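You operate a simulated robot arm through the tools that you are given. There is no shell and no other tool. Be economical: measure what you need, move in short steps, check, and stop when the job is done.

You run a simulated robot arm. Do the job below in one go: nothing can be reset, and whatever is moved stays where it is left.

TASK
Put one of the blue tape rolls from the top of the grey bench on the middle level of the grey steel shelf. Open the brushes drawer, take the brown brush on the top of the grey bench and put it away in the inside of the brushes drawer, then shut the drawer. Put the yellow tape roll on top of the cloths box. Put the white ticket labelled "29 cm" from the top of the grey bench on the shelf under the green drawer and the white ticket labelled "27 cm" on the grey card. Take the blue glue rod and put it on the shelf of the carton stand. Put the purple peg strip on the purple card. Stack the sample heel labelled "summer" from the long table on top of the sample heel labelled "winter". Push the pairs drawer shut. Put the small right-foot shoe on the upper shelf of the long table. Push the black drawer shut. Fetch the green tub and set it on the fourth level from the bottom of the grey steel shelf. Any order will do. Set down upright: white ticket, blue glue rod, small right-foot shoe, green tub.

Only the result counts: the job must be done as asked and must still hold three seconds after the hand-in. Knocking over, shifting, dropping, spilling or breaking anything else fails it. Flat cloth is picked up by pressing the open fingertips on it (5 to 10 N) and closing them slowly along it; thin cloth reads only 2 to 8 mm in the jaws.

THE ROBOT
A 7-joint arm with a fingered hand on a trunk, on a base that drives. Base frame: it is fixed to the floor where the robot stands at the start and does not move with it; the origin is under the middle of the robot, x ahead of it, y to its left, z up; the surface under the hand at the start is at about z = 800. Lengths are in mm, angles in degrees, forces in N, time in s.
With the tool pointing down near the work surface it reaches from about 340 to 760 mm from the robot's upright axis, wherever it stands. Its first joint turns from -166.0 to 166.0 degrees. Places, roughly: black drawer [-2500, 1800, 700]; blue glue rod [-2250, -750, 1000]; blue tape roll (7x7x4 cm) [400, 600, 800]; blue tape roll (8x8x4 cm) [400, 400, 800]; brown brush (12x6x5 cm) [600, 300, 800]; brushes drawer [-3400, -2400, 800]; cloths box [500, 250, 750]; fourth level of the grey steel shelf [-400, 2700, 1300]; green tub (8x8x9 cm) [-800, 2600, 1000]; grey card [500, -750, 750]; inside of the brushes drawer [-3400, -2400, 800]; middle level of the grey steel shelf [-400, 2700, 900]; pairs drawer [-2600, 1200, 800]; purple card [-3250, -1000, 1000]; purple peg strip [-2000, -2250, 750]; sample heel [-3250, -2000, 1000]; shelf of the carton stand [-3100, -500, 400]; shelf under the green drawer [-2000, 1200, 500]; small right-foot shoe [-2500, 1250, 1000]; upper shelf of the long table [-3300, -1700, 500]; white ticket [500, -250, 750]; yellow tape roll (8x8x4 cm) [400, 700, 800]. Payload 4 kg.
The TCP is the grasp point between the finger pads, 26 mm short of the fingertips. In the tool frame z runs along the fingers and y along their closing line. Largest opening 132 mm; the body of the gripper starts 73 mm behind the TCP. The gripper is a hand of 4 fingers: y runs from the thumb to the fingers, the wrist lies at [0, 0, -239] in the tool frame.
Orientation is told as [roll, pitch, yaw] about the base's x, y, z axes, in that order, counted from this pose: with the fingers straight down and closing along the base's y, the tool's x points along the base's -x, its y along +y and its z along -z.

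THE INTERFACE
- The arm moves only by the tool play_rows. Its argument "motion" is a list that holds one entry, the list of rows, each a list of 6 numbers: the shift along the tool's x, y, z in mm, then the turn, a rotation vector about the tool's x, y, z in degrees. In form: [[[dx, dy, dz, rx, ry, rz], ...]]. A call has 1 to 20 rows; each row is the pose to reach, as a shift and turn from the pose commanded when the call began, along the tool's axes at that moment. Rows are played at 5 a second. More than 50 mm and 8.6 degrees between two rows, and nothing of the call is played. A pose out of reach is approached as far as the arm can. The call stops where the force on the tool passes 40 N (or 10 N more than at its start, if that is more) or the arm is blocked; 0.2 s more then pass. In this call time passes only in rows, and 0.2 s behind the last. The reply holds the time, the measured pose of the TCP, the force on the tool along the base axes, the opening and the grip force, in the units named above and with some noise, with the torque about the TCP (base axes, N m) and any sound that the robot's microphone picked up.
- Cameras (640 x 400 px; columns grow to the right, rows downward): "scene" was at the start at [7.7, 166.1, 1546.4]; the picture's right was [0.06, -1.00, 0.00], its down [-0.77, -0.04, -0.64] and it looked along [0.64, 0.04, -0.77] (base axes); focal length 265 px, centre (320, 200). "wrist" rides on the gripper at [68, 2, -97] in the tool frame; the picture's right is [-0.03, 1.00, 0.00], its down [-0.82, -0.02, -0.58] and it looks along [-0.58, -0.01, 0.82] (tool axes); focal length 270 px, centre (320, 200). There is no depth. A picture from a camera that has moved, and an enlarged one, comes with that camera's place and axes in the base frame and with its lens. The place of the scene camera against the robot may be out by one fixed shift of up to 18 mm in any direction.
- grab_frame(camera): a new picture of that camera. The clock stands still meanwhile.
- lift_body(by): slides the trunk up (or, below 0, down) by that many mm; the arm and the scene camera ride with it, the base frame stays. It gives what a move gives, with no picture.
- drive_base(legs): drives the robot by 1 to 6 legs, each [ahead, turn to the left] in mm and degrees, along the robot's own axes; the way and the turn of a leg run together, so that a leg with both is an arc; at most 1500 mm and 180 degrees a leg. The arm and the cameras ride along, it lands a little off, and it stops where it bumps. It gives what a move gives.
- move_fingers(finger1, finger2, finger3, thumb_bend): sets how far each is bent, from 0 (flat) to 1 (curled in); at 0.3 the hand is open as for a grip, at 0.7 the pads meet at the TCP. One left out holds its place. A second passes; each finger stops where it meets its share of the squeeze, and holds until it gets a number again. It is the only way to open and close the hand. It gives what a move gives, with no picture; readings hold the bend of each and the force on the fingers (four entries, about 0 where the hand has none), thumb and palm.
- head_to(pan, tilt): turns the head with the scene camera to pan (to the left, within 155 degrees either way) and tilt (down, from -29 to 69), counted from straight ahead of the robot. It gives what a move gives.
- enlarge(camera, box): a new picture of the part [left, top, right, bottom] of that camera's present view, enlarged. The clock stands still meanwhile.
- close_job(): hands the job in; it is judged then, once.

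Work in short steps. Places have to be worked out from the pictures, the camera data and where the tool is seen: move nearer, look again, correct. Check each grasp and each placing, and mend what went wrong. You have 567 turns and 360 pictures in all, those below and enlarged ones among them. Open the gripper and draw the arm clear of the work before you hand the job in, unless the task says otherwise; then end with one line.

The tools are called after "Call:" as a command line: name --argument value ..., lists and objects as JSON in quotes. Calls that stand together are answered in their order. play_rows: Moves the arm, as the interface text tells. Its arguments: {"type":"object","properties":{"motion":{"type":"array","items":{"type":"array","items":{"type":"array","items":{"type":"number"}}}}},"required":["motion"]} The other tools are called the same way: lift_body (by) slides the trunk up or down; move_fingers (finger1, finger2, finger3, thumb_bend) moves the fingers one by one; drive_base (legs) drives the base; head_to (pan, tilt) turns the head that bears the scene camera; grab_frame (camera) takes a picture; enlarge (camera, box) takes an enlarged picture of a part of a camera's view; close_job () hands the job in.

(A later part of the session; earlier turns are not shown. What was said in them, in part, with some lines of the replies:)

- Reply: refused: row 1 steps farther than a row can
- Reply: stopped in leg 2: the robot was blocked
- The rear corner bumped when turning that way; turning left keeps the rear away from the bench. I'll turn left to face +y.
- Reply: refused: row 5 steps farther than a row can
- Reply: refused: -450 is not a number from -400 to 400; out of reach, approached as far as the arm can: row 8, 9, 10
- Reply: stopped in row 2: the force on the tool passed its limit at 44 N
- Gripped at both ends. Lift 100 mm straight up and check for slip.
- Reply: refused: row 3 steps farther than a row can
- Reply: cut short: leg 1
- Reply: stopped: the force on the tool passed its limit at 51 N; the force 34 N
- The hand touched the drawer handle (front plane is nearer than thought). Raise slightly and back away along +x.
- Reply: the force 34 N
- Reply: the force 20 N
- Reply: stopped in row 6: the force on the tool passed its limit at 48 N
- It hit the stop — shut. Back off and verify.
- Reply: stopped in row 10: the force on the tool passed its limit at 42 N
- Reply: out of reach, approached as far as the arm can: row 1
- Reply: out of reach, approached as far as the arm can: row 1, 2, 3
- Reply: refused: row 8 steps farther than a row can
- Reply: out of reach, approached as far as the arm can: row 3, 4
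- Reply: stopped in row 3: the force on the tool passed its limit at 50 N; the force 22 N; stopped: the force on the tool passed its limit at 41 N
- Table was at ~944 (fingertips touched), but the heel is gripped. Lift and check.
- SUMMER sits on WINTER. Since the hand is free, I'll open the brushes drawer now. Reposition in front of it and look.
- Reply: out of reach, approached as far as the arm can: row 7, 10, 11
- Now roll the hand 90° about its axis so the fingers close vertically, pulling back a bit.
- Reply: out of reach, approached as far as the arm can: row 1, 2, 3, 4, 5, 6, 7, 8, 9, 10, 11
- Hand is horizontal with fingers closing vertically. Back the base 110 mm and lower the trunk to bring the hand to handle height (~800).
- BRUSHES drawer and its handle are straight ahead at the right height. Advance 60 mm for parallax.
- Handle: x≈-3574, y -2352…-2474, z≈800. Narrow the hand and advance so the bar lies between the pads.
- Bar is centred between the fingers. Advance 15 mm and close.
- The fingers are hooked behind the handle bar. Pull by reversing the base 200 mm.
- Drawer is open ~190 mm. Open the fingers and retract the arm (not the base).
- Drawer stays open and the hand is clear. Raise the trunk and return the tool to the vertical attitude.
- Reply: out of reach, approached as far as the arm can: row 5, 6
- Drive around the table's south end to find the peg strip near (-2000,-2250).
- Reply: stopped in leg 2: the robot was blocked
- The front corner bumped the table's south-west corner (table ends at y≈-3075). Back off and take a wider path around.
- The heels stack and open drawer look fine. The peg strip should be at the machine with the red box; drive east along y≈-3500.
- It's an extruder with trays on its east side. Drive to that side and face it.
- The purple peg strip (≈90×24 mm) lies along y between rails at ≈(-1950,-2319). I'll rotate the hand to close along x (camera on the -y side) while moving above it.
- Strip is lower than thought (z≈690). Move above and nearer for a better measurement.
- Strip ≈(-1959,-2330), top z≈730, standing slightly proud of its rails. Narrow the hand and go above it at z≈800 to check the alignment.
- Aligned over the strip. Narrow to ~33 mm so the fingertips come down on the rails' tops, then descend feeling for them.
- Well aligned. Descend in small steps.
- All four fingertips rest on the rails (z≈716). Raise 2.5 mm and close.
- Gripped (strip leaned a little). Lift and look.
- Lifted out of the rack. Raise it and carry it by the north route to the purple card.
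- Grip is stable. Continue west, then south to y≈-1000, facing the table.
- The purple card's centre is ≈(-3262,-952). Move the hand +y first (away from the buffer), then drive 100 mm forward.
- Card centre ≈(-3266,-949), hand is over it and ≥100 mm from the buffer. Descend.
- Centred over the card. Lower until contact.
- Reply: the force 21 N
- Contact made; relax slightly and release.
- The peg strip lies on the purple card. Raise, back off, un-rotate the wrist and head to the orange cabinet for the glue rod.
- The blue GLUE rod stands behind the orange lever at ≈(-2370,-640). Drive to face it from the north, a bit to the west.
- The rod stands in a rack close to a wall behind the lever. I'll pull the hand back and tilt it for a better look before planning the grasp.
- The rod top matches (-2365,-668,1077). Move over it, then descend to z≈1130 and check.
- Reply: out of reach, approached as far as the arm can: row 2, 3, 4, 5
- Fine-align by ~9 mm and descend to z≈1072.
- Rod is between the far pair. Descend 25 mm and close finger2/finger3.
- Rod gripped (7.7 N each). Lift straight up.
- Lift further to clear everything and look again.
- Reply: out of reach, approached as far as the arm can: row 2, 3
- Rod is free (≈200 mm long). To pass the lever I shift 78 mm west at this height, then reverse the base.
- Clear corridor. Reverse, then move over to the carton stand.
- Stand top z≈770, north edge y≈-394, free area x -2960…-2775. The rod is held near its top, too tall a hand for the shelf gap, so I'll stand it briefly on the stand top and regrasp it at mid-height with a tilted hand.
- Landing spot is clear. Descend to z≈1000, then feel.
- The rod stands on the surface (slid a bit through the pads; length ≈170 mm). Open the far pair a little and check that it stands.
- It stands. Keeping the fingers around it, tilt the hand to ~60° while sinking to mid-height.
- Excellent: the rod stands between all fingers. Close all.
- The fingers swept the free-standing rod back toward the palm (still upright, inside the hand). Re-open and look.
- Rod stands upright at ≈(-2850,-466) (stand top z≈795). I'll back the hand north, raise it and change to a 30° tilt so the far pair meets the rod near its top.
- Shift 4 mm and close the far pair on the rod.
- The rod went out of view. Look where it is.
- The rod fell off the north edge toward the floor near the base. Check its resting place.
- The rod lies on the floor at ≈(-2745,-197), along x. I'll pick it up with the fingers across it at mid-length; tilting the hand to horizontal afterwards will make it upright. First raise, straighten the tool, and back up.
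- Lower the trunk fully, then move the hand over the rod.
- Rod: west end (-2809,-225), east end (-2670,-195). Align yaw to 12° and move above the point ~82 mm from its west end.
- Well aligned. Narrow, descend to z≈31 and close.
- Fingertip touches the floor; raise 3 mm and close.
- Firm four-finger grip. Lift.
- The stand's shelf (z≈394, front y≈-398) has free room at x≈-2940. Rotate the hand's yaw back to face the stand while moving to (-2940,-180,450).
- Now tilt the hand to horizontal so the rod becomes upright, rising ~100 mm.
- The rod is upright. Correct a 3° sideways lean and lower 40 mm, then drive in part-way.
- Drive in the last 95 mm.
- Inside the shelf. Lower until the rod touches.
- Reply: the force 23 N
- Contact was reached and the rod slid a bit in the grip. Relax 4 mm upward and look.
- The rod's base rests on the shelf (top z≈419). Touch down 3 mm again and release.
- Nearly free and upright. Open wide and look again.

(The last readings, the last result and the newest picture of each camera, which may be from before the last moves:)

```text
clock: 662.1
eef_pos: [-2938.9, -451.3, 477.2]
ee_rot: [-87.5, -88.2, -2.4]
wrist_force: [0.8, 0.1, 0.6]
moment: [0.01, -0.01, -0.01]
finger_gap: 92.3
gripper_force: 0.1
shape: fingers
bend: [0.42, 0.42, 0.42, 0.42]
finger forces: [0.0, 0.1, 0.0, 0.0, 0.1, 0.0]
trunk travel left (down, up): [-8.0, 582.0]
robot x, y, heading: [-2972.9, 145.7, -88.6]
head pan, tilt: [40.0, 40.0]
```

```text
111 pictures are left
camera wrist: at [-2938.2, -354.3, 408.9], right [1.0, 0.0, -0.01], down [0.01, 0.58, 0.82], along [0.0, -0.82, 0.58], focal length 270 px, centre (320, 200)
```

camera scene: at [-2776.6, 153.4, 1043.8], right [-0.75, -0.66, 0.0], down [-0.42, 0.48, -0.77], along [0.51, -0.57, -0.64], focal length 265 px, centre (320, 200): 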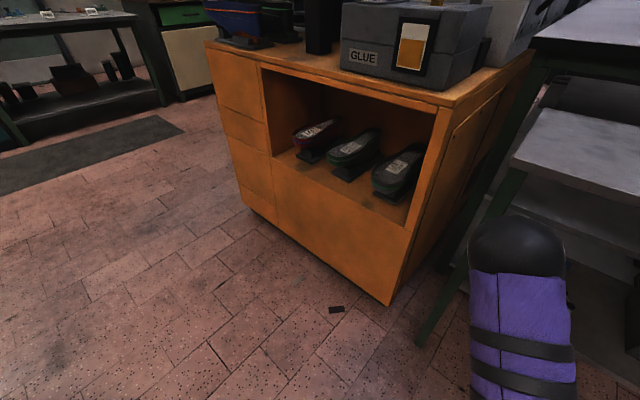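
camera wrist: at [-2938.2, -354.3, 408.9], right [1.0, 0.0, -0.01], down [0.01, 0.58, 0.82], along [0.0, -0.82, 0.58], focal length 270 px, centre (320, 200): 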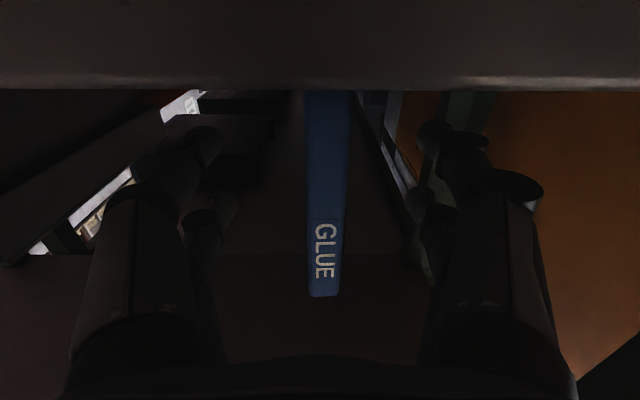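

The rod stands upright on the shelf. Reverse straight out.

Call:
drive_base --legs '[[-250, 0]]'

Call:
grab_frame --camera "wrist"

Call:
head_to --pan 5 --tilt 40

Call:
grab_frame --camera "scene"

```text
clock: 663.9
eef_pos: [-2945.7, -201.1, 478.0]
ee_rot: [-87.6, -88.2, -2.4]
wrist_force: [0.3, -0.2, -0.2]
moment: [-0.01, -0.03, -0.02]
finger_gap: 92.7
gripper_force: 0.1
shape: fingers
bend: [0.42, 0.42, 0.42, 0.42]
finger forces: [0.0, 0.0, 0.0, 0.0, 0.0, 0.0]
trunk travel left (down, up): [-8.0, 582.0]
robot x, y, heading: [-2978.4, 396.6, -88.7]
head pan, tilt: [40.0, 40.0]
```

```text
110 pictures are left
camera wrist: at [-2944.8, -104.2, 408.9], right [1.0, 0.0, -0.01], down [0.01, 0.58, 0.82], along [0.0, -0.82, 0.58], focal length 270 px, centre (320, 200)
```

wrist: 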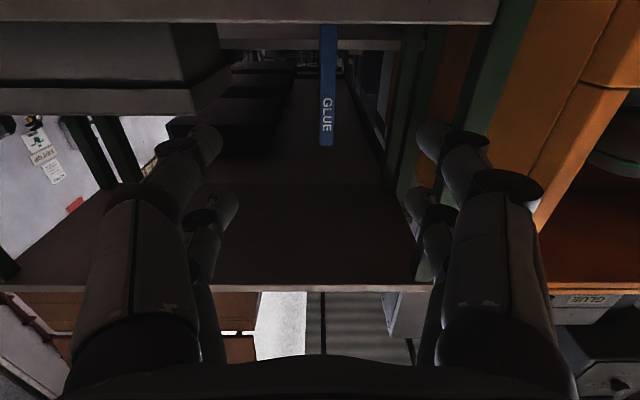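

```text
clock: 664.9
eef_pos: [-2943.7, -202.3, 477.5]
ee_rot: [-87.6, -88.3, -2.4]
wrist_force: [0.0, 0.3, 0.7]
moment: [0.0, -0.01, 0.01]
finger_gap: 92.4
gripper_force: 0.0
shape: fingers
bend: [0.42, 0.42, 0.42, 0.42]
finger forces: [0.1, 0.0, 0.0, 0.0, 0.1, 0.0]
trunk travel left (down, up): [-8.0, 582.0]
robot x, y, heading: [-2978.3, 393.9, -88.8]
head pan, tilt: [5.0, 40.0]
```

```text
109 pictures are left
camera scene: at [-2829.3, 382.6, 1043.9], right [-0.99, -0.11, 0.0], down [-0.07, 0.64, -0.77], along [0.09, -0.76, -0.64], focal length 265 px, centre (320, 200)
```

scene: 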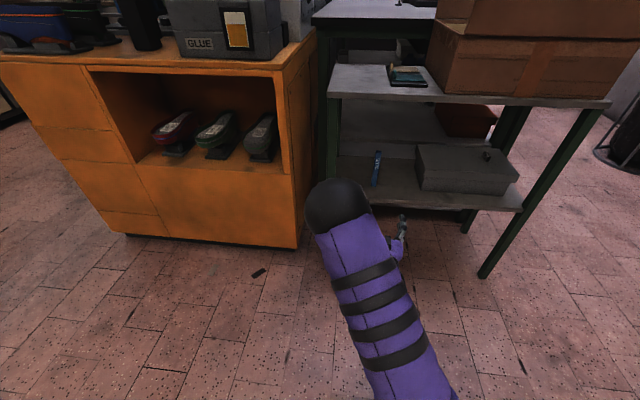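

The glue rod is placed upright. Last job: the brush. Straighten the tool, raise the trunk and drive to the main bench.

Call:
lift_body --by 400

Call:
play_rows --motion '[[[-10, 0, 0, 0, 8.2, 0], [-20, 0, 0, 0, 16.4, 0], [-30, 0, 0, 0, 24.6, 0], [-40, 0, 0, 0, 32.8, 0], [-50, 0, 0, 0, 41, 0], [-60, 0, 0, 0, 49.2, 0], [-70, 0, 0, 0, 57.4, 0], [-80, 0, 0, 0, 65.6, 0], [-90, 0, 0, 0, 73.8, 0], [-100, 0, 0, 0, 82, 0], [-110, 0, 0, 0, 89, 0]]]'

Call:
lift_body --by 170

Call:
drive_base --legs '[[-60, 0], [0, 88.7], [1400, 0], [1350, 0]]'

Call:
head_to --pan 0 --tilt 45

Call:
grab_frame --camera "scene"

```text
clock: 668.7
eef_pos: [-2944.2, -201.2, 878.4]
ee_rot: [-87.5, -88.2, -2.4]
wrist_force: [0.0, -0.1, -0.4]
moment: [0.01, 0.01, 0.01]
finger_gap: 92.5
gripper_force: 0.1
shape: fingers
bend: [0.42, 0.42, 0.42, 0.42]
finger forces: [0.0, 0.1, 0.0, 0.0, 0.1, 0.0]
trunk travel left (down, up): [-408.0, 182.0]
robot x, y, heading: [-2981.6, 393.5, -88.6]
head pan, tilt: [5.0, 40.0]
```

```text
clock: 671.1
eef_pos: [-2940.9, -201.1, 988.3]
ee_rot: [-1.8, -0.8, -89.9]
wrist_force: [0.3, -0.2, -0.1]
moment: [-0.01, 0.02, 0.01]
finger_gap: 92.8
gripper_force: 0.2
shape: fingers
bend: [0.42, 0.42, 0.42, 0.42]
finger forces: [0.1, 0.0, 0.0, 0.0, 0.1, 0.0]
trunk travel left (down, up): [-408.0, 182.0]
robot x, y, heading: [-2977.4, 393.9, -88.5]
head pan, tilt: [5.0, 40.0]
```

```text
clock: 673.0
eef_pos: [-2941.6, -201.0, 1156.5]
ee_rot: [-1.8, -1.0, -90.0]
wrist_force: [-0.1, -0.3, -0.7]
moment: [-0.02, -0.03, -0.01]
finger_gap: 92.6
gripper_force: 0.1
shape: fingers
bend: [0.42, 0.42, 0.42, 0.42]
finger forces: [0.0, 0.0, 0.0, 0.0, 0.0, 0.0]
trunk travel left (down, up): [-578.0, 12.0]
robot x, y, heading: [-2982.3, 396.6, -88.6]
head pan, tilt: [5.0, 40.0]
```

```text
clock: 691.2
eef_pos: [383.5, 391.5, 1156.2]
ee_rot: [-1.7, -1.0, -2.8]
wrist_force: [-0.3, -0.9, 0.7]
moment: [0.03, -0.04, 0.01]
finger_gap: 92.8
gripper_force: 0.1
shape: fingers
bend: [0.42, 0.42, 0.42, 0.42]
finger forces: [0.0, 0.0, 0.0, 0.0, 0.0, 0.0]
trunk travel left (down, up): [-578.0, 12.0]
robot x, y, heading: [-210.7, 381.4, -1.6]
head pan, tilt: [5.0, 40.0]
```

```text
clock: 691.9
eef_pos: [384.0, 391.2, 1157.4]
ee_rot: [-1.9, -0.9, -2.8]
wrist_force: [0.3, 0.3, -0.3]
moment: [0.0, 0.04, 0.01]
finger_gap: 92.4
gripper_force: 0.0
shape: fingers
bend: [0.42, 0.42, 0.42, 0.42]
finger forces: [0.0, 0.0, 0.1, 0.1, 0.0, 0.1]
trunk travel left (down, up): [-578.0, 12.0]
robot x, y, heading: [-212.4, 379.6, -1.6]
head pan, tilt: [0.0, 45.0]
```

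```text
108 pictures are left
camera scene: at [-197.0, 542.6, 1606.7], right [-0.03, -1.0, 0.0], down [-0.71, 0.02, -0.71], along [0.71, -0.02, -0.71], focal length 265 px, centre (320, 200)
```

scene: 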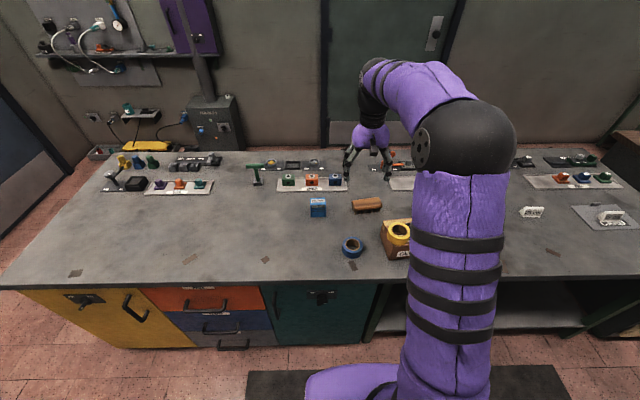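

Drive 150 mm closer and rotate the hand to close across the brush.

Call:
drive_base --legs '[[150, 0]]'

Call:
play_rows --motion '[[[0, -6, 0, 0, 0, -8], [0, -12, 0, 0, 0, -16], [0, -18, 0, 0, 0, -24], [0, -24, 0, 0, 0, -32], [0, -30, 0, 0, 0, -40], [0, -36, 0, 0, 0, -48], [0, -42, 0, 0, 0, -56], [0, -48, 0, 0, 0, -64], [0, -54, 0, 0, 0, -72], [0, -60, 0, 0, 0, -80], [0, -66, 0, 0, 0, -88]]]'

Call:
grab_frame --camera "wrist"

```text
clock: 693.2
eef_pos: [538.0, 386.3, 1156.5]
ee_rot: [-1.8, -1.0, -2.9]
wrist_force: [0.0, -0.5, 0.7]
moment: [0.03, 0.01, 0.01]
finger_gap: 92.5
gripper_force: 0.2
shape: fingers
bend: [0.42, 0.42, 0.42, 0.42]
finger forces: [0.1, 0.0, 0.1, 0.0, 0.0, 0.0]
trunk travel left (down, up): [-578.0, 12.0]
robot x, y, heading: [-61.9, 378.0, -1.7]
head pan, tilt: [0.0, 45.0]
```

```text
clock: 695.6
eef_pos: [531.7, 320.4, 1159.1]
ee_rot: [-0.9, 1.7, 85.1]
wrist_force: [0.0, -0.4, 0.2]
moment: [-0.02, -0.01, 0.01]
finger_gap: 92.7
gripper_force: 0.0
shape: fingers
bend: [0.42, 0.42, 0.42, 0.42]
finger forces: [0.1, 0.1, 0.1, 0.1, 0.1, 0.0]
trunk travel left (down, up): [-578.0, 12.0]
robot x, y, heading: [-61.4, 377.3, -1.6]
head pan, tilt: [0.0, 45.0]
```

```text
107 pictures are left
camera wrist: at [523.2, 255.3, 1257.7], right [-0.99, 0.11, -0.02], down [0.08, 0.83, 0.55], along [0.07, 0.55, -0.83], focal length 270 px, centre (320, 200)
```

wrist: 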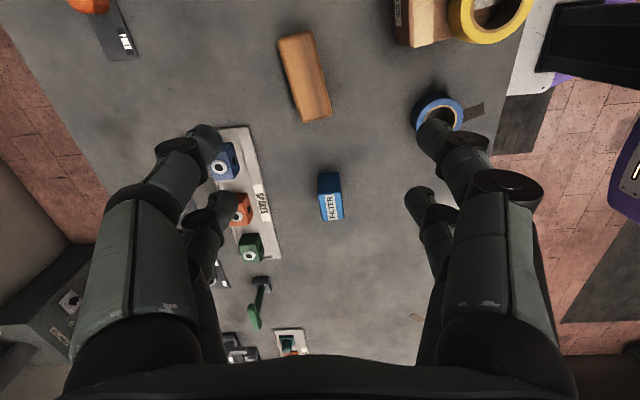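

Brush centre ≈(556,321), long axis turned ~10°. Align and descend to z≈960.

Call:
play_rows --motion '[[[-1, -8, 40, 0, 0, -5], [-2, -16, 80, 0, 0, -10], [-3, -25, 120, 0, 0, -15.3], [-3, -25, 160, 0, 0, -15.3], [-3, -25, 199, 0, 0, -15.3]]]'

Call:
grab_frame --camera "wrist"

```text
clock: 696.8
eef_pos: [560.2, 311.2, 962.7]
ee_rot: [-0.5, 2.1, 100.4]
wrist_force: [-0.1, 0.5, 0.4]
moment: [-0.03, -0.03, 0.01]
finger_gap: 92.8
gripper_force: 0.0
shape: fingers
bend: [0.42, 0.42, 0.42, 0.42]
finger forces: [0.0, 0.1, 0.0, 0.0, 0.0, 0.0]
trunk travel left (down, up): [-578.0, 12.0]
robot x, y, heading: [-58.6, 376.9, -1.7]
head pan, tilt: [0.0, 45.0]
```

```text
106 pictures are left
camera wrist: at [570.9, 248.2, 1060.9], right [-0.99, -0.16, -0.01], down [-0.14, 0.83, 0.55], along [-0.08, 0.54, -0.84], focal length 270 px, centre (320, 200)
```

wrist: 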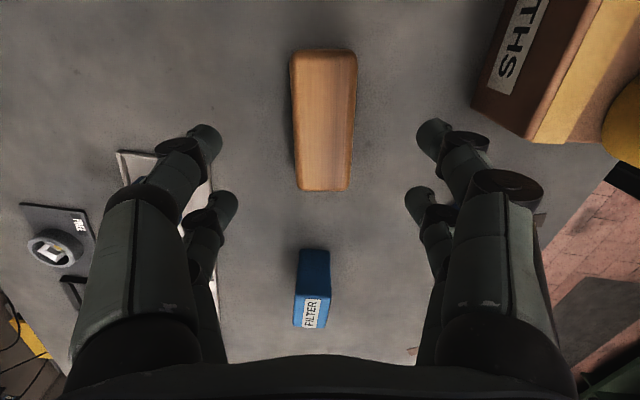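

Aligned. Descend to z≈836 and close.

Call:
play_rows --motion '[[[0, 0, 40, 0, 0, 0], [0, 0, 80, 0, 0, 0], [0, 0, 110, 0, 0, 0], [0, 0, 126, 0, 0, 0]]]'

Call:
move_fingers --finger1 0.65 --finger2 0.65 --finger3 0.65 --thumb_bend 0.65

Call:
grab_frame --camera "wrist"

```text
clock: 697.8
eef_pos: [562.8, 308.1, 834.5]
ee_rot: [-0.4, 2.0, 100.4]
wrist_force: [0.2, -0.1, 0.6]
moment: [-0.01, 0.0, -0.01]
finger_gap: 92.7
gripper_force: 0.1
shape: fingers
bend: [0.42, 0.42, 0.42, 0.42]
finger forces: [0.0, 0.0, 0.0, 0.0, 0.0, 0.0]
trunk travel left (down, up): [-578.0, 12.0]
robot x, y, heading: [-65.7, 377.6, -1.6]
head pan, tilt: [0.0, 45.0]
```

```text
clock: 698.8
eef_pos: [561.7, 306.9, 835.1]
ee_rot: [-0.6, 2.1, 100.4]
wrist_force: [0.2, -0.6, 0.3]
moment: [-0.04, 0.0, 0.02]
finger_gap: 47.8
gripper_force: 15.6
shape: fingers
bend: [0.55, 0.55, 0.56, 0.6]
finger forces: [8.0, 7.5, 6.3, 0.0, 9.4, 0.0]
trunk travel left (down, up): [-578.0, 12.0]
robot x, y, heading: [-62.0, 376.1, -1.9]
head pan, tilt: [0.0, 45.0]
```

```text
105 pictures are left
camera wrist: at [571.9, 243.0, 933.7], right [-0.99, -0.16, -0.01], down [-0.13, 0.82, 0.55], along [-0.08, 0.54, -0.84], focal length 270 px, centre (320, 200)
```

wrist: 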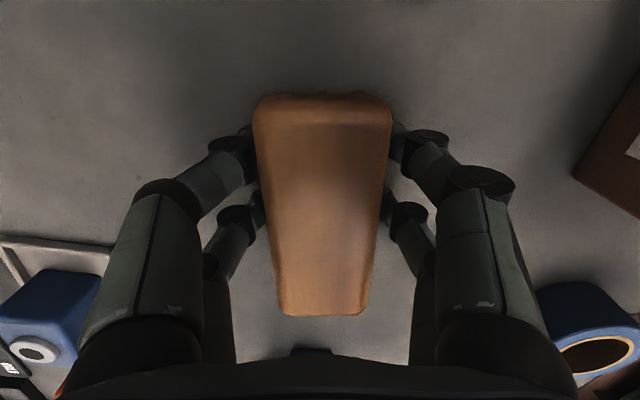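

Brush gripped. Lift, rotate the yaw back to straight, and drive to the brushes drawer.

Call:
play_rows --motion '[[[0, 0, -20, 0, 0, 0], [0, 0, -65, 0, 0, 0], [0, 0, -110, 0, 0, 0], [0, 0, -155, 0, 0, 0], [0, 0, -200, 0, 0, 0], [0, 0, -245, 0, 0, 0], [0, 0, -290, 0, 0, 0], [0, 0, -325, 0, 0, 0]]]'

Call:
drive_base --legs '[[-250, 0]]'

Call:
play_rows --motion '[[[0, 0, 0, 0, 0, 8], [0, 0, 0, 0, 0, 16], [0, 0, 0, 0, 0, 24], [0, 0, 0, 0, 0, 32], [0, 0, 0, 0, 0, 40], [0, 0, 0, 0, 0, 48], [0, 0, 0, 0, 0, 56], [0, 0, 0, 0, 0, 64], [0, 0, 0, 0, 0, 72], [0, 0, 0, 0, 0, 80], [0, 0, 0, 0, 0, 88], [0, 0, 0, 0, 0, 96], [0, 0, 0, 0, 0, 102]]]'

Call:
grab_frame --camera "wrist"

Call:
grab_frame --camera "scene"

```text
clock: 700.6
eef_pos: [556.4, 321.9, 1160.4]
ee_rot: [-0.4, 2.0, 100.3]
wrist_force: [0.1, 0.2, -1.8]
moment: [-0.01, 0.02, -0.01]
finger_gap: 47.6
gripper_force: 15.3
shape: fingers
bend: [0.55, 0.55, 0.56, 0.6]
finger forces: [8.0, 7.4, 6.3, 0.0, 9.1, 0.0]
trunk travel left (down, up): [-578.0, 12.0]
robot x, y, heading: [-59.1, 377.1, -1.5]
head pan, tilt: [0.0, 45.0]
```

```text
clock: 702.4
eef_pos: [310.4, 330.1, 1160.2]
ee_rot: [-0.5, 2.0, 100.6]
wrist_force: [-0.3, 0.4, -1.1]
moment: [-0.04, 0.03, 0.01]
finger_gap: 47.9
gripper_force: 15.4
shape: fingers
bend: [0.55, 0.55, 0.56, 0.6]
finger forces: [8.0, 7.4, 6.2, 0.1, 9.1, 0.1]
trunk travel left (down, up): [-578.0, 12.0]
robot x, y, heading: [-308.2, 383.8, -1.1]
head pan, tilt: [0.0, 45.0]
```

```text
clock: 705.2
eef_pos: [310.1, 330.2, 1160.0]
ee_rot: [-1.8, -0.9, -1.4]
wrist_force: [0.0, -0.3, -1.4]
moment: [-0.05, 0.05, -0.01]
finger_gap: 47.7
gripper_force: 15.6
shape: fingers
bend: [0.55, 0.55, 0.56, 0.6]
finger forces: [8.0, 7.4, 6.3, 0.0, 9.2, 0.0]
trunk travel left (down, up): [-578.0, 12.0]
robot x, y, heading: [-306.4, 383.3, -1.4]
head pan, tilt: [0.0, 45.0]
```

```text
104 pictures are left
camera wrist: at [240.8, 338.0, 1255.2], right [0.05, 1.0, -0.03], down [0.81, -0.02, 0.59], along [0.59, -0.06, -0.81], focal length 270 px, centre (320, 200)
```

wrist: 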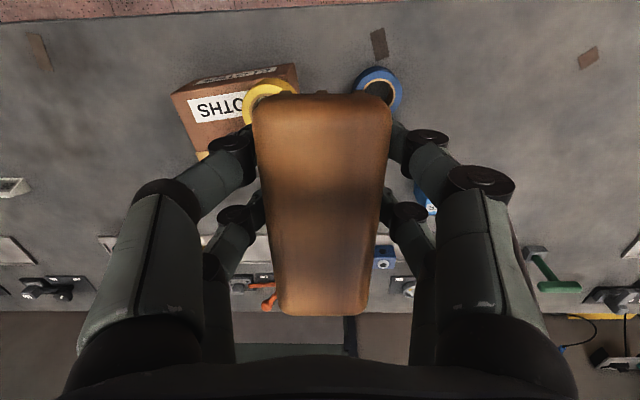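

```text
103 pictures are left
camera scene: at [-292.3, 544.8, 1606.7], right [-0.02, -1.0, 0.0], down [-0.71, 0.02, -0.71], along [0.71, -0.02, -0.71], focal length 265 px, centre (320, 200)
```

scene: 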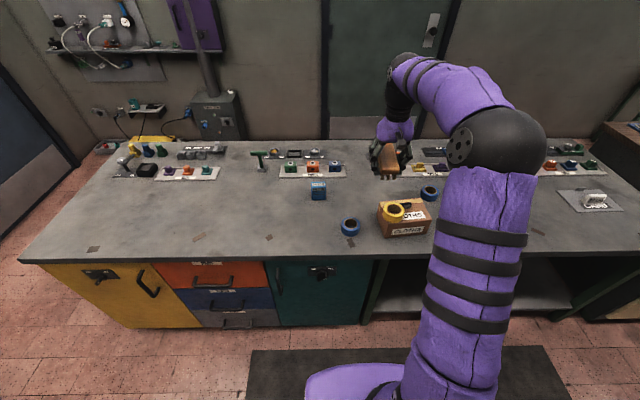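

Everything on the bench is in order. Drive west along the corridor.

Call:
drive_base --legs '[[0, 90], [0, 92.5], [1300, 0], [1300, 0], [1170, 0], [0, 89]]'

Call:
drive_base --legs '[[1300, 0]]'

```text
clock: 735.9
eef_pos: [-4140.0, -104.5, 1159.7]
ee_rot: [-1.9, -0.9, -95.9]
wrist_force: [0.4, 0.1, -0.6]
moment: [0.05, 0.03, 0.02]
finger_gap: 47.6
gripper_force: 15.3
shape: fingers
bend: [0.55, 0.55, 0.56, 0.6]
finger forces: [8.0, 7.3, 6.3, 0.0, 9.1, 0.1]
trunk travel left (down, up): [-578.0, 12.0]
robot x, y, heading: [-4037.9, 506.7, -95.5]
head pan, tilt: [0.0, 45.0]
```

```text
clock: 742.4
eef_pos: [-4235.3, -1399.3, 1161.2]
ee_rot: [-1.9, -0.9, -94.2]
wrist_force: [-0.2, 0.4, -1.1]
moment: [0.04, 0.01, -0.01]
finger_gap: 47.7
gripper_force: 15.5
shape: fingers
bend: [0.55, 0.55, 0.56, 0.6]
finger forces: [8.0, 7.2, 6.3, 0.0, 9.0, 0.0]
trunk travel left (down, up): [-578.0, 12.0]
robot x, y, heading: [-4150.2, -784.8, -94.4]
head pan, tilt: [0.0, 45.0]
```

Call:
drive_base --legs '[[0, 4.5], [820, 0], [820, 0], [0, 90]]'

Call:
head_to --pan -5 --tilt 45

Call:
grab_frame --camera "scene"

Call:
grab_frame --camera "wrist"

```text
clock: 755.4
eef_pos: [-3528.6, -2467.6, 1160.2]
ee_rot: [-1.9, -0.9, -1.1]
wrist_force: [-0.2, -0.4, -1.8]
moment: [-0.02, -0.01, 0.01]
finger_gap: 47.7
gripper_force: 15.5
shape: fingers
bend: [0.55, 0.55, 0.56, 0.6]
finger forces: [8.1, 7.3, 6.2, 0.0, 8.9, 0.0]
trunk travel left (down, up): [-578.0, 12.0]
robot x, y, heading: [-4146.5, -2423.0, -0.9]
head pan, tilt: [0.0, 45.0]
```

```text
clock: 756.1
eef_pos: [-3528.9, -2468.1, 1160.3]
ee_rot: [-1.9, -0.9, -1.0]
wrist_force: [0.2, -0.4, -0.9]
moment: [-0.01, 0.08, 0.03]
finger_gap: 47.6
gripper_force: 15.6
shape: fingers
bend: [0.55, 0.55, 0.56, 0.6]
finger forces: [8.0, 7.4, 6.3, 0.1, 9.1, 0.0]
trunk travel left (down, up): [-578.0, 12.0]
robot x, y, heading: [-4149.5, -2419.2, -1.1]
head pan, tilt: [-5.0, 45.0]
```

```text
102 pictures are left
camera scene: at [-4132.6, -2265.3, 1606.7], right [-0.1, -0.99, 0.0], down [-0.7, 0.07, -0.71], along [0.7, -0.07, -0.71], focal length 265 px, centre (320, 200)
```

scene: 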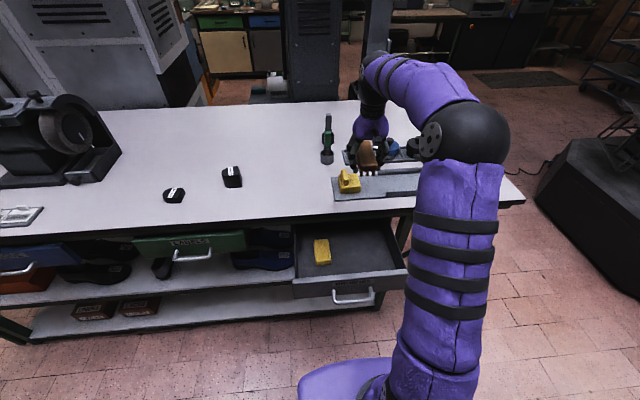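

```text
101 pictures are left
camera wrist: at [-3597.8, -2461.7, 1255.1], right [0.04, 1.0, -0.03], down [0.81, -0.02, 0.59], along [0.59, -0.05, -0.81], focal length 270 px, centre (320, 200)
```

wrist: 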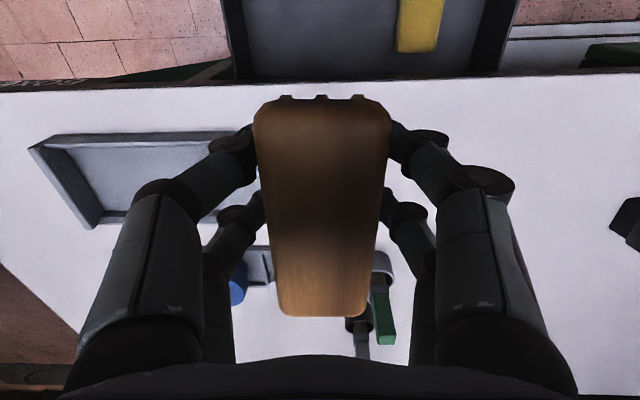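

Drawer interior is free on the right side (y -2570…-2370). Back 83 mm so the hand is over the opening, then lower.

Call:
drive_base --legs '[[-83, 0]]'

Call:
play_rows --motion '[[[0, 0, 45, 0, 0, 0], [0, 0, 90, 0, 0, 0], [0, 0, 135, 0, 0, 0], [0, 0, 180, 0, 0, 0], [0, 0, 225, 0, 0, 0]]]'

Call:
grab_frame --camera "wrist"

Call:
grab_frame --camera "scene"

```text
clock: 757.1
eef_pos: [-3612.1, -2467.3, 1161.2]
ee_rot: [-1.8, -0.9, -1.0]
wrist_force: [-0.4, 0.0, -1.3]
moment: [-0.04, 0.05, -0.03]
finger_gap: 47.8
gripper_force: 15.6
shape: fingers
bend: [0.55, 0.55, 0.56, 0.6]
finger forces: [8.0, 7.4, 6.2, 0.0, 9.0, 0.0]
trunk travel left (down, up): [-578.0, 12.0]
robot x, y, heading: [-4230.9, -2419.8, -1.2]
head pan, tilt: [-5.0, 45.0]
```

```text
clock: 758.4
eef_pos: [-3607.6, -2474.3, 935.1]
ee_rot: [-1.9, -0.8, -1.1]
wrist_force: [-0.7, 0.2, -1.7]
moment: [-0.03, 0.06, -0.01]
finger_gap: 47.8
gripper_force: 15.4
shape: fingers
bend: [0.55, 0.55, 0.56, 0.6]
finger forces: [8.0, 7.2, 6.5, 0.1, 9.0, 0.1]
trunk travel left (down, up): [-578.0, 12.0]
robot x, y, heading: [-4228.8, -2421.3, -1.1]
head pan, tilt: [-5.0, 45.0]
```

```text
100 pictures are left
camera wrist: at [-3676.4, -2468.3, 1030.2], right [0.04, 1.0, -0.03], down [0.81, -0.02, 0.59], along [0.59, -0.05, -0.81], focal length 270 px, centre (320, 200)
```

wrist: 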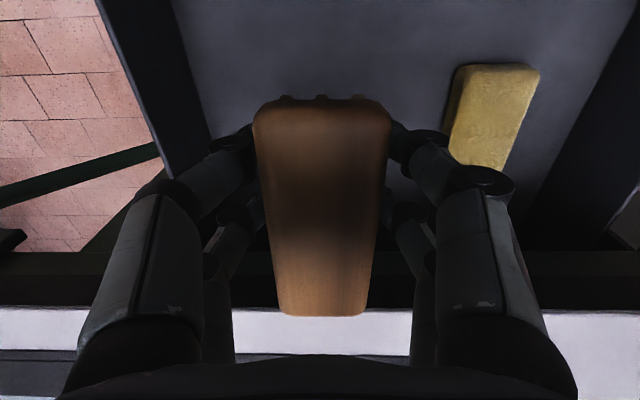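

```text
99 pictures are left
camera scene: at [-4215.3, -2264.0, 1606.7], right [-0.1, -0.99, 0.0], down [-0.7, 0.07, -0.71], along [0.7, -0.07, -0.71], focal length 265 px, centre (320, 200)
```

scene: 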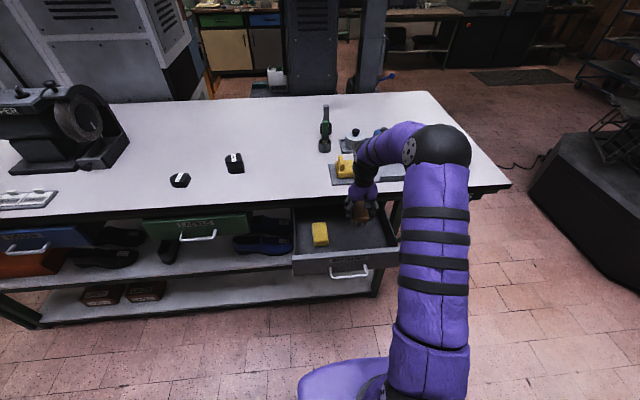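

The brush's far end is level with the table edge; shift 18 mm toward me, then lower further.

Call:
play_rows --motion '[[[9, 0, 0, 0, 0, 0], [18, 0, 0, 0, 0, 0], [18, 0, 30, 0, 0, 0], [18, 0, 60, 0, 0, 0], [18, 0, 85, 0, 0, 0]]]'

Call:
grab_frame --camera "wrist"

Call:
enlarge --camera "scene" --box '[270, 160, 430, 300]'

```text
clock: 759.5
eef_pos: [-3625.2, -2478.0, 848.6]
ee_rot: [-1.8, -0.8, -1.1]
wrist_force: [-0.1, -0.1, -1.0]
moment: [0.01, 0.01, -0.01]
finger_gap: 47.9
gripper_force: 15.5
shape: fingers
bend: [0.55, 0.55, 0.56, 0.6]
finger forces: [8.1, 7.3, 6.4, 0.1, 9.0, 0.1]
trunk travel left (down, up): [-578.0, 12.0]
robot x, y, heading: [-4228.6, -2417.9, -1.0]
head pan, tilt: [-5.0, 45.0]
```

```text
98 pictures are left
camera wrist: at [-3693.7, -2471.1, 944.0], right [0.04, 1.0, -0.03], down [0.81, -0.02, 0.59], along [0.59, -0.05, -0.81], focal length 270 px, centre (320, 200)
```

wrist: 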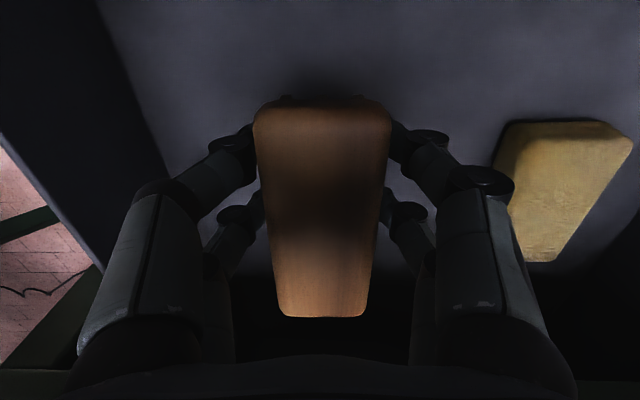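

```text
2.86 times, centred on (350, 230) of scene
camera zoom: at [-4215.2, -2263.9, 1606.7], right [-0.1, -0.99, 0.0], down [-0.7, 0.07, -0.71], along [0.7, -0.07, -0.71], focal length 756 px, centre (234, 114)
```

zoom: 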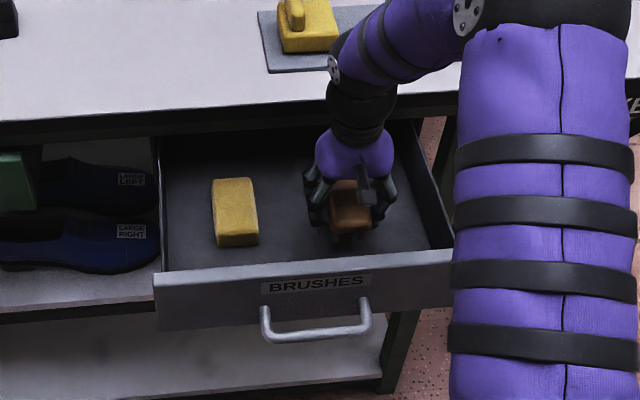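

Good position. Lower in steps until contact with the drawer floor.

Call:
play_rows --motion '[[[0, 0, 10, 0, 0, 0], [0, 0, 20, 0, 0, 0], [0, 0, 30, 0, 0, 0]]]'

Call:
play_rows --motion '[[[0, 0, 5, 0, 0, 0], [0, 0, 10, 0, 0, 0]]]'

Call:
grab_frame --camera "wrist"

```text
clock: 760.4
eef_pos: [-3625.5, -2478.7, 819.6]
ee_rot: [-1.9, -1.0, -1.0]
wrist_force: [0.0, 0.4, -1.8]
moment: [-0.03, 0.02, 0.0]
finger_gap: 47.6
gripper_force: 15.4
shape: fingers
bend: [0.55, 0.55, 0.56, 0.6]
finger forces: [8.0, 7.3, 6.4, 0.0, 8.9, 0.0]
trunk travel left (down, up): [-578.0, 12.0]
robot x, y, heading: [-4229.0, -2418.3, -1.0]
head pan, tilt: [-5.0, 45.0]
```

```text
clock: 761.0
eef_pos: [-3625.1, -2477.7, 812.3]
ee_rot: [-2.0, -1.2, -1.0]
wrist_force: [-0.5, -0.4, 21.3]
moment: [0.45, 0.43, 0.03]
finger_gap: 47.3
gripper_force: 21.9
shape: fingers
bend: [0.58, 0.56, 0.56, 0.6]
finger forces: [16.5, 8.7, 7.0, 0.1, 11.3, 0.1]
trunk travel left (down, up): [-578.0, 12.0]
robot x, y, heading: [-4232.1, -2419.0, -1.1]
head pan, tilt: [-5.0, 45.0]
```

```text
96 pictures are left
camera wrist: at [-3694.4, -2472.3, 907.3], right [0.04, 1.0, -0.03], down [0.8, -0.02, 0.59], along [0.59, -0.05, -0.8], focal length 270 px, centre (320, 200)
```

wrist: 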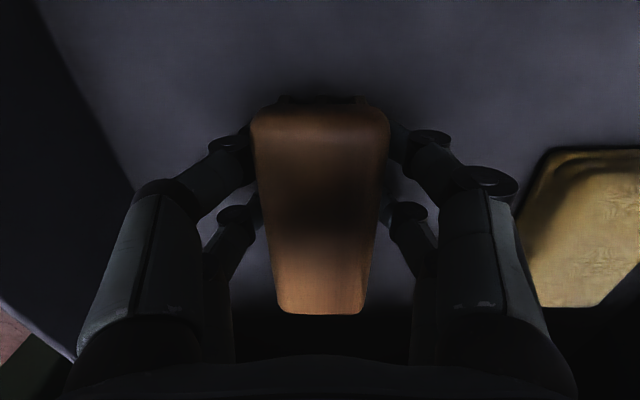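

Contact on the drawer floor. Relax, release, rise.

Call:
play_rows --motion '[[[0, 0, -4, 0, 0, 0]]]'

Call:
move_fingers --finger1 0.46 --finger2 0.46 --finger3 0.46 --thumb_bend 0.46

Call:
play_rows --motion '[[[0, 0, -20, 0, 0, 0], [0, 0, -60, 0, 0, 0], [0, 0, -105, 0, 0, 0], [0, 0, -150, 0, 0, 0], [0, 0, -195, 0, 0, 0], [0, 0, -240, 0, 0, 0], [0, 0, -285, 0, 0, 0], [0, 0, -330, 0, 0, 0]]]'

Call:
grab_frame --camera "wrist"

```text
clock: 761.4
eef_pos: [-3624.6, -2478.8, 813.0]
ee_rot: [-1.9, -0.9, -1.0]
wrist_force: [1.0, -0.8, 8.2]
moment: [0.11, 0.17, 0.07]
finger_gap: 47.5
gripper_force: 17.2
shape: fingers
bend: [0.58, 0.56, 0.56, 0.6]
finger forces: [8.4, 8.1, 7.1, 0.1, 10.8, 0.1]
trunk travel left (down, up): [-578.0, 12.0]
robot x, y, heading: [-4229.9, -2417.5, -1.1]
head pan, tilt: [-5.0, 45.0]
```

```text
clock: 762.4
eef_pos: [-3625.5, -2478.2, 813.4]
ee_rot: [-1.9, -1.0, -1.0]
wrist_force: [-0.9, -1.9, 5.7]
moment: [0.17, 0.13, 0.05]
finger_gap: 73.4
gripper_force: 3.0
shape: fingers
bend: [0.5, 0.46, 0.46, 0.46]
finger forces: [5.4, 0.0, 0.1, 0.0, 0.1, 0.0]
trunk travel left (down, up): [-578.0, 12.0]
robot x, y, heading: [-4229.0, -2420.3, -1.1]
head pan, tilt: [-5.0, 45.0]
```

```text
clock: 764.1
eef_pos: [-3629.7, -2467.9, 1143.1]
ee_rot: [-1.8, -0.9, -1.0]
wrist_force: [-0.1, 0.6, -0.6]
moment: [-0.05, -0.03, 0.01]
finger_gap: 78.9
gripper_force: 0.1
shape: fingers
bend: [0.46, 0.46, 0.46, 0.46]
finger forces: [0.1, 0.0, 0.0, 0.0, 0.0, 0.0]
trunk travel left (down, up): [-578.0, 12.0]
robot x, y, heading: [-4226.0, -2415.5, -1.2]
head pan, tilt: [-5.0, 45.0]
```

```text
95 pictures are left
camera wrist: at [-3698.5, -2461.4, 1239.1], right [0.04, 1.0, -0.03], down [0.81, -0.02, 0.59], along [0.59, -0.05, -0.81], focal length 270 px, centre (320, 200)
```

wrist: 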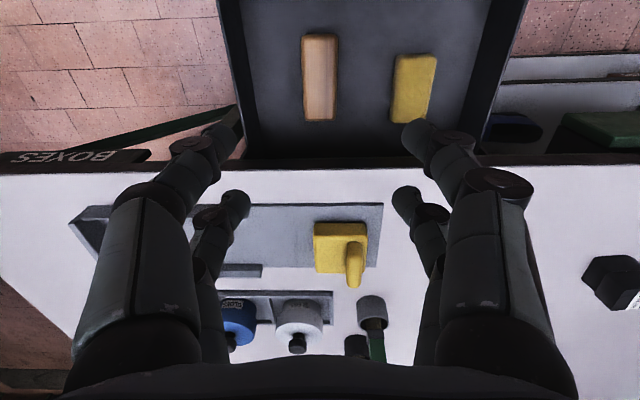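

The brush lies in the drawer. Back up, make a fist, and move to the drawer front beside the handle (y≈-2300, z≈780).

Call:
drive_base --legs '[[-200, 0]]'

Call:
move_fingers --finger1 0.7 --finger2 0.7 --finger3 0.7 --thumb_bend 0.7

Call:
play_rows --motion '[[[0, 18, 40, 0, -5.8, 0], [0, 36, 80, 0, -11.7, 0], [0, 54, 120, 0, -17.5, 0], [0, 72, 160, 0, -23.3, 0], [0, 90, 200, 0, -29.2, 0], [0, 108, 240, 0, -35, 0], [0, 126, 280, 0, -35, 0], [0, 144, 320, 0, -35, 0], [0, 164, 360, 0, -35, 0]]]'

Call:
grab_frame --camera "wrist"

Call:
grab_frame --camera "scene"

```text
clock: 765.7
eef_pos: [-3827.8, -2465.1, 1143.3]
ee_rot: [-2.0, -0.9, -1.0]
wrist_force: [-1.5, -0.9, 0.5]
moment: [0.04, -0.01, 0.05]
finger_gap: 78.7
gripper_force: 0.1
shape: fingers
bend: [0.46, 0.46, 0.46, 0.46]
finger forces: [0.0, 0.1, 0.1, 0.0, 0.0, 0.0]
trunk travel left (down, up): [-578.0, 12.0]
robot x, y, heading: [-4427.2, -2415.6, -0.6]
head pan, tilt: [-5.0, 45.0]
```

```text
clock: 766.7
eef_pos: [-3828.1, -2466.2, 1142.9]
ee_rot: [-1.9, -0.9, -1.1]
wrist_force: [-0.6, 0.5, 0.2]
moment: [-0.01, -0.01, 0.03]
finger_gap: 1.6
gripper_force: 0.1
shape: fingers
bend: [0.7, 0.7, 0.7, 0.7]
finger forces: [0.1, 0.0, 0.0, 0.1, 0.0, 0.0]
trunk travel left (down, up): [-578.0, 12.0]
robot x, y, heading: [-4424.7, -2412.4, -0.8]
head pan, tilt: [-5.0, 45.0]
```

```text
clock: 768.7
eef_pos: [-3819.4, -2314.0, 778.7]
ee_rot: [-2.4, -36.0, 0.1]
wrist_force: [0.3, -0.7, -0.5]
moment: [0.04, -0.02, -0.01]
finger_gap: 1.4
gripper_force: 0.1
shape: fingers
bend: [0.7, 0.7, 0.7, 0.7]
finger forces: [0.1, 0.0, 0.0, 0.1, 0.0, 0.0]
trunk travel left (down, up): [-578.0, 12.0]
robot x, y, heading: [-4430.2, -2416.1, -1.1]
head pan, tilt: [-5.0, 45.0]
```

```text
94 pictures are left
camera wrist: at [-3930.3, -2308.7, 816.1], right [0.04, 1.0, -0.02], down [0.32, 0.0, 0.95], along [0.95, -0.04, -0.32], focal length 270 px, centre (320, 200)
```

wrist: 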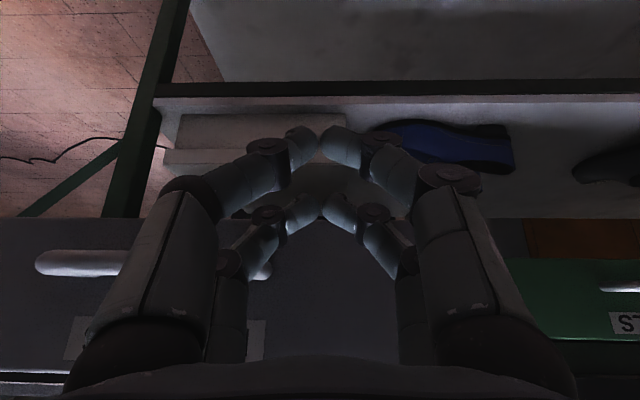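

```text
93 pictures are left
camera scene: at [-4413.2, -2260.3, 1606.7], right [-0.1, -0.99, 0.0], down [-0.7, 0.07, -0.71], along [0.7, -0.07, -0.71], focal length 265 px, centre (320, 200)
```

scene: 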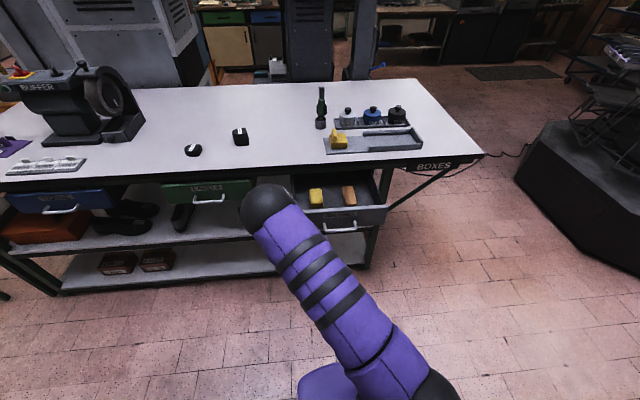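

Shift +35 mm in y (away from the handle) and raise 35 mm so the fist meets the panel's middle.

Call:
play_rows --motion '[[[-10, 18, -14, 0, 0, 0], [-20.6, 35, -28.3, 0, 0, 0]]]'

Call:
grab_frame --camera "wrist"

```text
clock: 769.3
eef_pos: [-3818.2, -2277.7, 812.3]
ee_rot: [-2.3, -35.9, 0.2]
wrist_force: [0.1, 0.0, -0.4]
moment: [-0.01, 0.0, 0.0]
finger_gap: 1.5
gripper_force: 0.0
shape: fingers
bend: [0.7, 0.7, 0.7, 0.7]
finger forces: [0.0, 0.1, 0.0, 0.0, 0.0, 0.0]
trunk travel left (down, up): [-578.0, 12.0]
robot x, y, heading: [-4427.8, -2414.6, -1.0]
head pan, tilt: [-5.0, 45.0]
```

```text
92 pictures are left
camera wrist: at [-3929.5, -2272.2, 849.4], right [0.04, 1.0, -0.02], down [0.32, 0.0, 0.95], along [0.95, -0.04, -0.32], focal length 270 px, centre (320, 200)
```

wrist: 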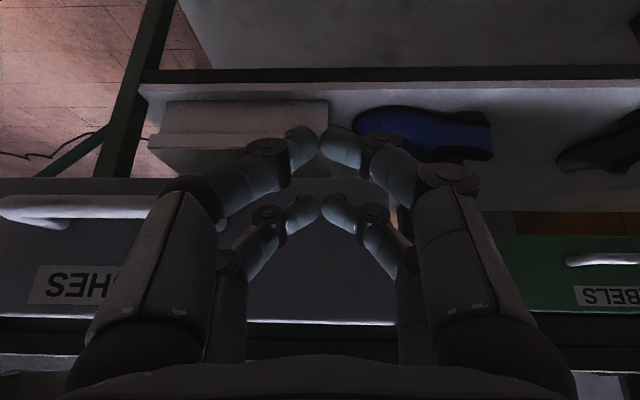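

Aligned on the panel. Push by driving forward 190 mm, then finish with the arm.

Call:
drive_base --legs '[[190, 0]]'

Call:
grab_frame --camera "scene"

Call:
play_rows --motion '[[[-9.8, 0, 6.9, 0, 0, 0], [-19.7, 0, 13.8, 0, 0, 0], [-29.5, 0, 20.7, 0, 0, 0], [-39.3, 0, 27.6, 0, 0, 0], [-49, 0, 34.4, 0, 0, 0], [-57, 0, 40, 0, 0, 0], [-65, 0, 45.6, 0, 0, 0]]]'

Call:
grab_frame --camera "scene"

```text
clock: 770.9
eef_pos: [-3625.6, -2284.2, 811.3]
ee_rot: [-2.4, -35.9, 0.1]
wrist_force: [0.7, 0.3, 0.2]
moment: [-0.02, -0.01, 0.01]
finger_gap: 1.7
gripper_force: 0.0
shape: fingers
bend: [0.7, 0.7, 0.7, 0.7]
finger forces: [0.0, 0.0, 0.0, 0.0, 0.0, 0.0]
trunk travel left (down, up): [-578.0, 12.0]
robot x, y, heading: [-4233.4, -2418.2, -0.9]
head pan, tilt: [-5.0, 45.0]
```

```text
91 pictures are left
camera scene: at [-4220.1, -2264.0, 1606.6], right [-0.11, -0.99, 0.0], down [-0.7, 0.08, -0.71], along [0.7, -0.08, -0.71], focal length 265 px, centre (320, 200)
```

scene: 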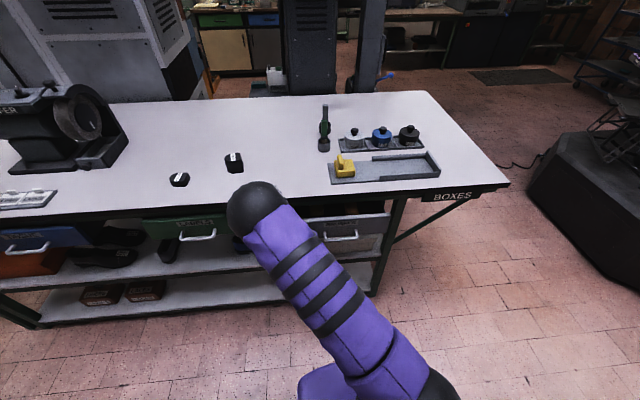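

```text
clock: 772.4
eef_pos: [-3565.0, -2284.7, 806.9]
ee_rot: [-2.8, -34.8, 0.3]
wrist_force: [-11.9, 0.0, -0.2]
moment: [0.04, 0.15, -0.01]
finger_gap: 1.6
gripper_force: 7.6
shape: fingers
bend: [0.7, 0.71, 0.71, 0.7]
finger forces: [0.1, 7.6, 7.8, 0.1, 0.0, 0.1]
trunk travel left (down, up): [-578.0, 12.0]
robot x, y, heading: [-4237.2, -2417.8, -1.2]
head pan, tilt: [-5.0, 45.0]
stopped in row 7: the force on the tool passed its limit at 48 N (the readings are from after the stop); the commanded pose is now the measured one
```

```text
90 pictures are left
camera scene: at [-4222.6, -2263.9, 1606.7], right [-0.11, -0.99, 0.0], down [-0.7, 0.08, -0.71], along [0.7, -0.08, -0.71], focal length 265 px, centre (320, 200)
```

scene: 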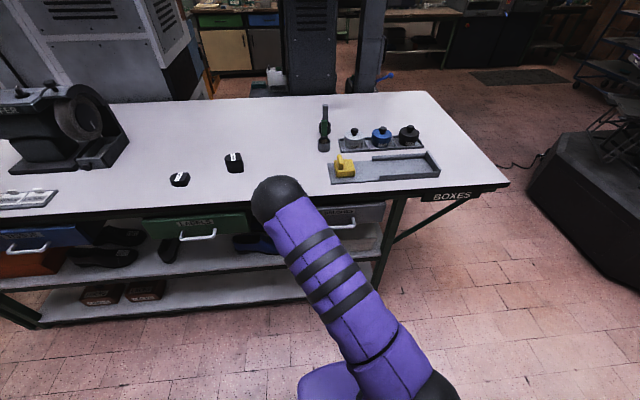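

The drawer hit its stop. Retract and verify it is flush.

Call:
play_rows --motion '[[[30, 0, -21, 0, 0, 0], [60, 0, -42, 0, 0, 0]]]'

Call:
drive_base --legs '[[-150, 0]]'

Call:
grab_frame --camera "wrist"

Call:
enlarge --camera "scene" --box '[100, 100, 500, 340]'

```text
clock: 773.0
eef_pos: [-3635.7, -2282.6, 810.3]
ee_rot: [-2.7, -35.1, 0.3]
wrist_force: [0.4, -0.8, -0.9]
moment: [-0.02, 0.0, 0.02]
finger_gap: 1.2
gripper_force: 0.1
shape: fingers
bend: [0.7, 0.7, 0.7, 0.7]
finger forces: [0.0, 0.0, 0.0, 0.0, 0.1, 0.0]
trunk travel left (down, up): [-578.0, 12.0]
robot x, y, heading: [-4234.4, -2419.3, -1.1]
head pan, tilt: [-5.0, 45.0]
```

```text
clock: 774.3
eef_pos: [-3787.0, -2279.2, 809.0]
ee_rot: [-2.7, -35.0, 0.3]
wrist_force: [-0.4, -0.3, 0.3]
moment: [-0.02, -0.01, 0.03]
finger_gap: 1.5
gripper_force: 0.0
shape: fingers
bend: [0.7, 0.7, 0.7, 0.7]
finger forces: [0.1, 0.0, 0.0, 0.0, 0.0, 0.1]
trunk travel left (down, up): [-578.0, 12.0]
robot x, y, heading: [-4387.4, -2413.9, -1.1]
head pan, tilt: [-5.0, 45.0]
```

```text
89 pictures are left
camera wrist: at [-3896.9, -2274.2, 848.8], right [0.04, 1.0, -0.02], down [0.34, 0.01, 0.94], along [0.94, -0.05, -0.34], focal length 270 px, centre (320, 200)
```

wrist: 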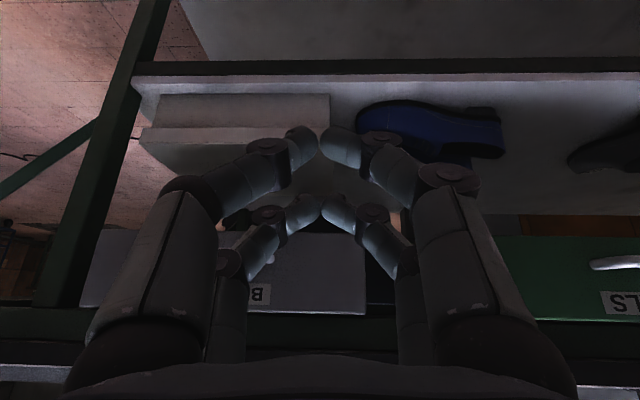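

```text
1.60 times, centred on (300, 220) of scene
camera zoom: at [-4371.6, -2261.1, 1606.7], right [-0.11, -0.99, 0.0], down [-0.7, 0.08, -0.71], along [0.7, -0.08, -0.71], focal length 424 px, centre (352, 168)
```

zoom: 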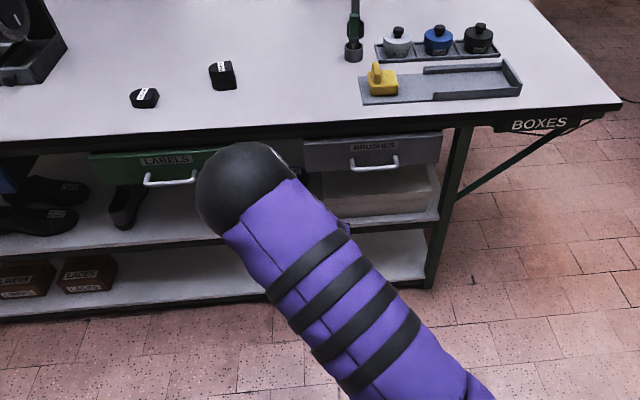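

The brushes drawer is shut and everything looks right. Open the hand, raise the arm clear, and hand in.

Call:
move_fingers --finger1 0.3 --finger2 0.3 --finger3 0.3 --thumb_bend 0.3

Call:
play_rows --motion '[[[-5, 0, -40, 0, 0, 0], [-25, 0, -80, 0, 0, 0], [-50, 0, -120, 0, 0, 0], [-75, 0, -160, 0, 0, 0], [-100, 0, -200, 0, 0, 0]]]'

Call:
head_to --pan 20 --tilt 30

Call:
grab_frame --camera "scene"

```text
clock: 775.3
eef_pos: [-3784.6, -2279.6, 808.9]
ee_rot: [-2.6, -35.0, 0.3]
wrist_force: [-0.5, -0.4, -0.5]
moment: [-0.01, 0.02, -0.01]
finger_gap: 132.5
gripper_force: 0.1
shape: fingers
bend: [0.3, 0.3, 0.3, 0.3]
finger forces: [0.0, 0.1, 0.1, 0.1, 0.1, 0.0]
trunk travel left (down, up): [-578.0, 12.0]
robot x, y, heading: [-4383.8, -2418.7, -1.0]
head pan, tilt: [-5.0, 45.0]
```

```text
clock: 776.5
eef_pos: [-3818.2, -2269.1, 1029.2]
ee_rot: [-2.7, -35.1, 0.3]
wrist_force: [0.3, 0.2, 0.1]
moment: [0.0, 0.01, 0.04]
finger_gap: 132.6
gripper_force: 0.1
shape: fingers
bend: [0.3, 0.3, 0.3, 0.3]
finger forces: [0.1, 0.0, 0.1, 0.0, 0.0, 0.0]
trunk travel left (down, up): [-578.0, 12.0]
robot x, y, heading: [-4389.6, -2409.9, -1.0]
head pan, tilt: [-5.0, 45.0]
```

```text
clock: 777.4
eef_pos: [-3818.3, -2270.6, 1029.5]
ee_rot: [-2.6, -35.1, 0.3]
wrist_force: [-0.2, 0.8, 0.7]
moment: [-0.02, 0.0, 0.04]
finger_gap: 132.5
gripper_force: 0.2
shape: fingers
bend: [0.3, 0.3, 0.3, 0.3]
finger forces: [0.1, 0.0, 0.0, 0.0, 0.1, 0.0]
trunk travel left (down, up): [-578.0, 12.0]
robot x, y, heading: [-4385.6, -2420.0, -1.1]
head pan, tilt: [20.0, 30.0]
```

```text
87 pictures are left
camera scene: at [-4366.6, -2223.3, 1629.2], right [0.32, -0.95, 0.0], down [-0.47, -0.16, -0.87], along [0.82, 0.28, -0.5], focal length 265 px, centre (320, 200)
```

scene: 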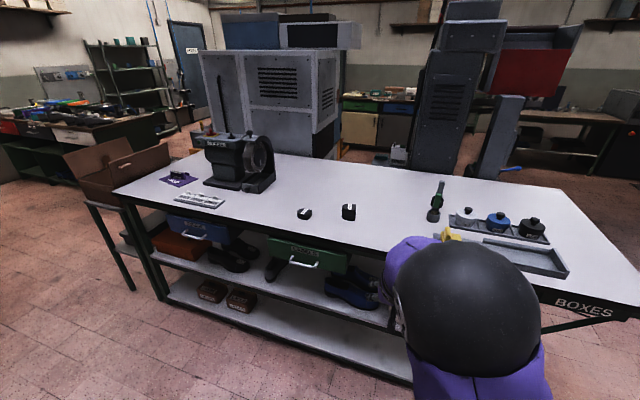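

The last view shows everything in place, with the hand open and clear, so I'm handing in.

Call:
close_job

```text
The job is handed in.
```

I finished all the tasks and handed the job in; the blue glue rod was dropped on the floor once, then picked up and placed upright on the carton stand shelf.
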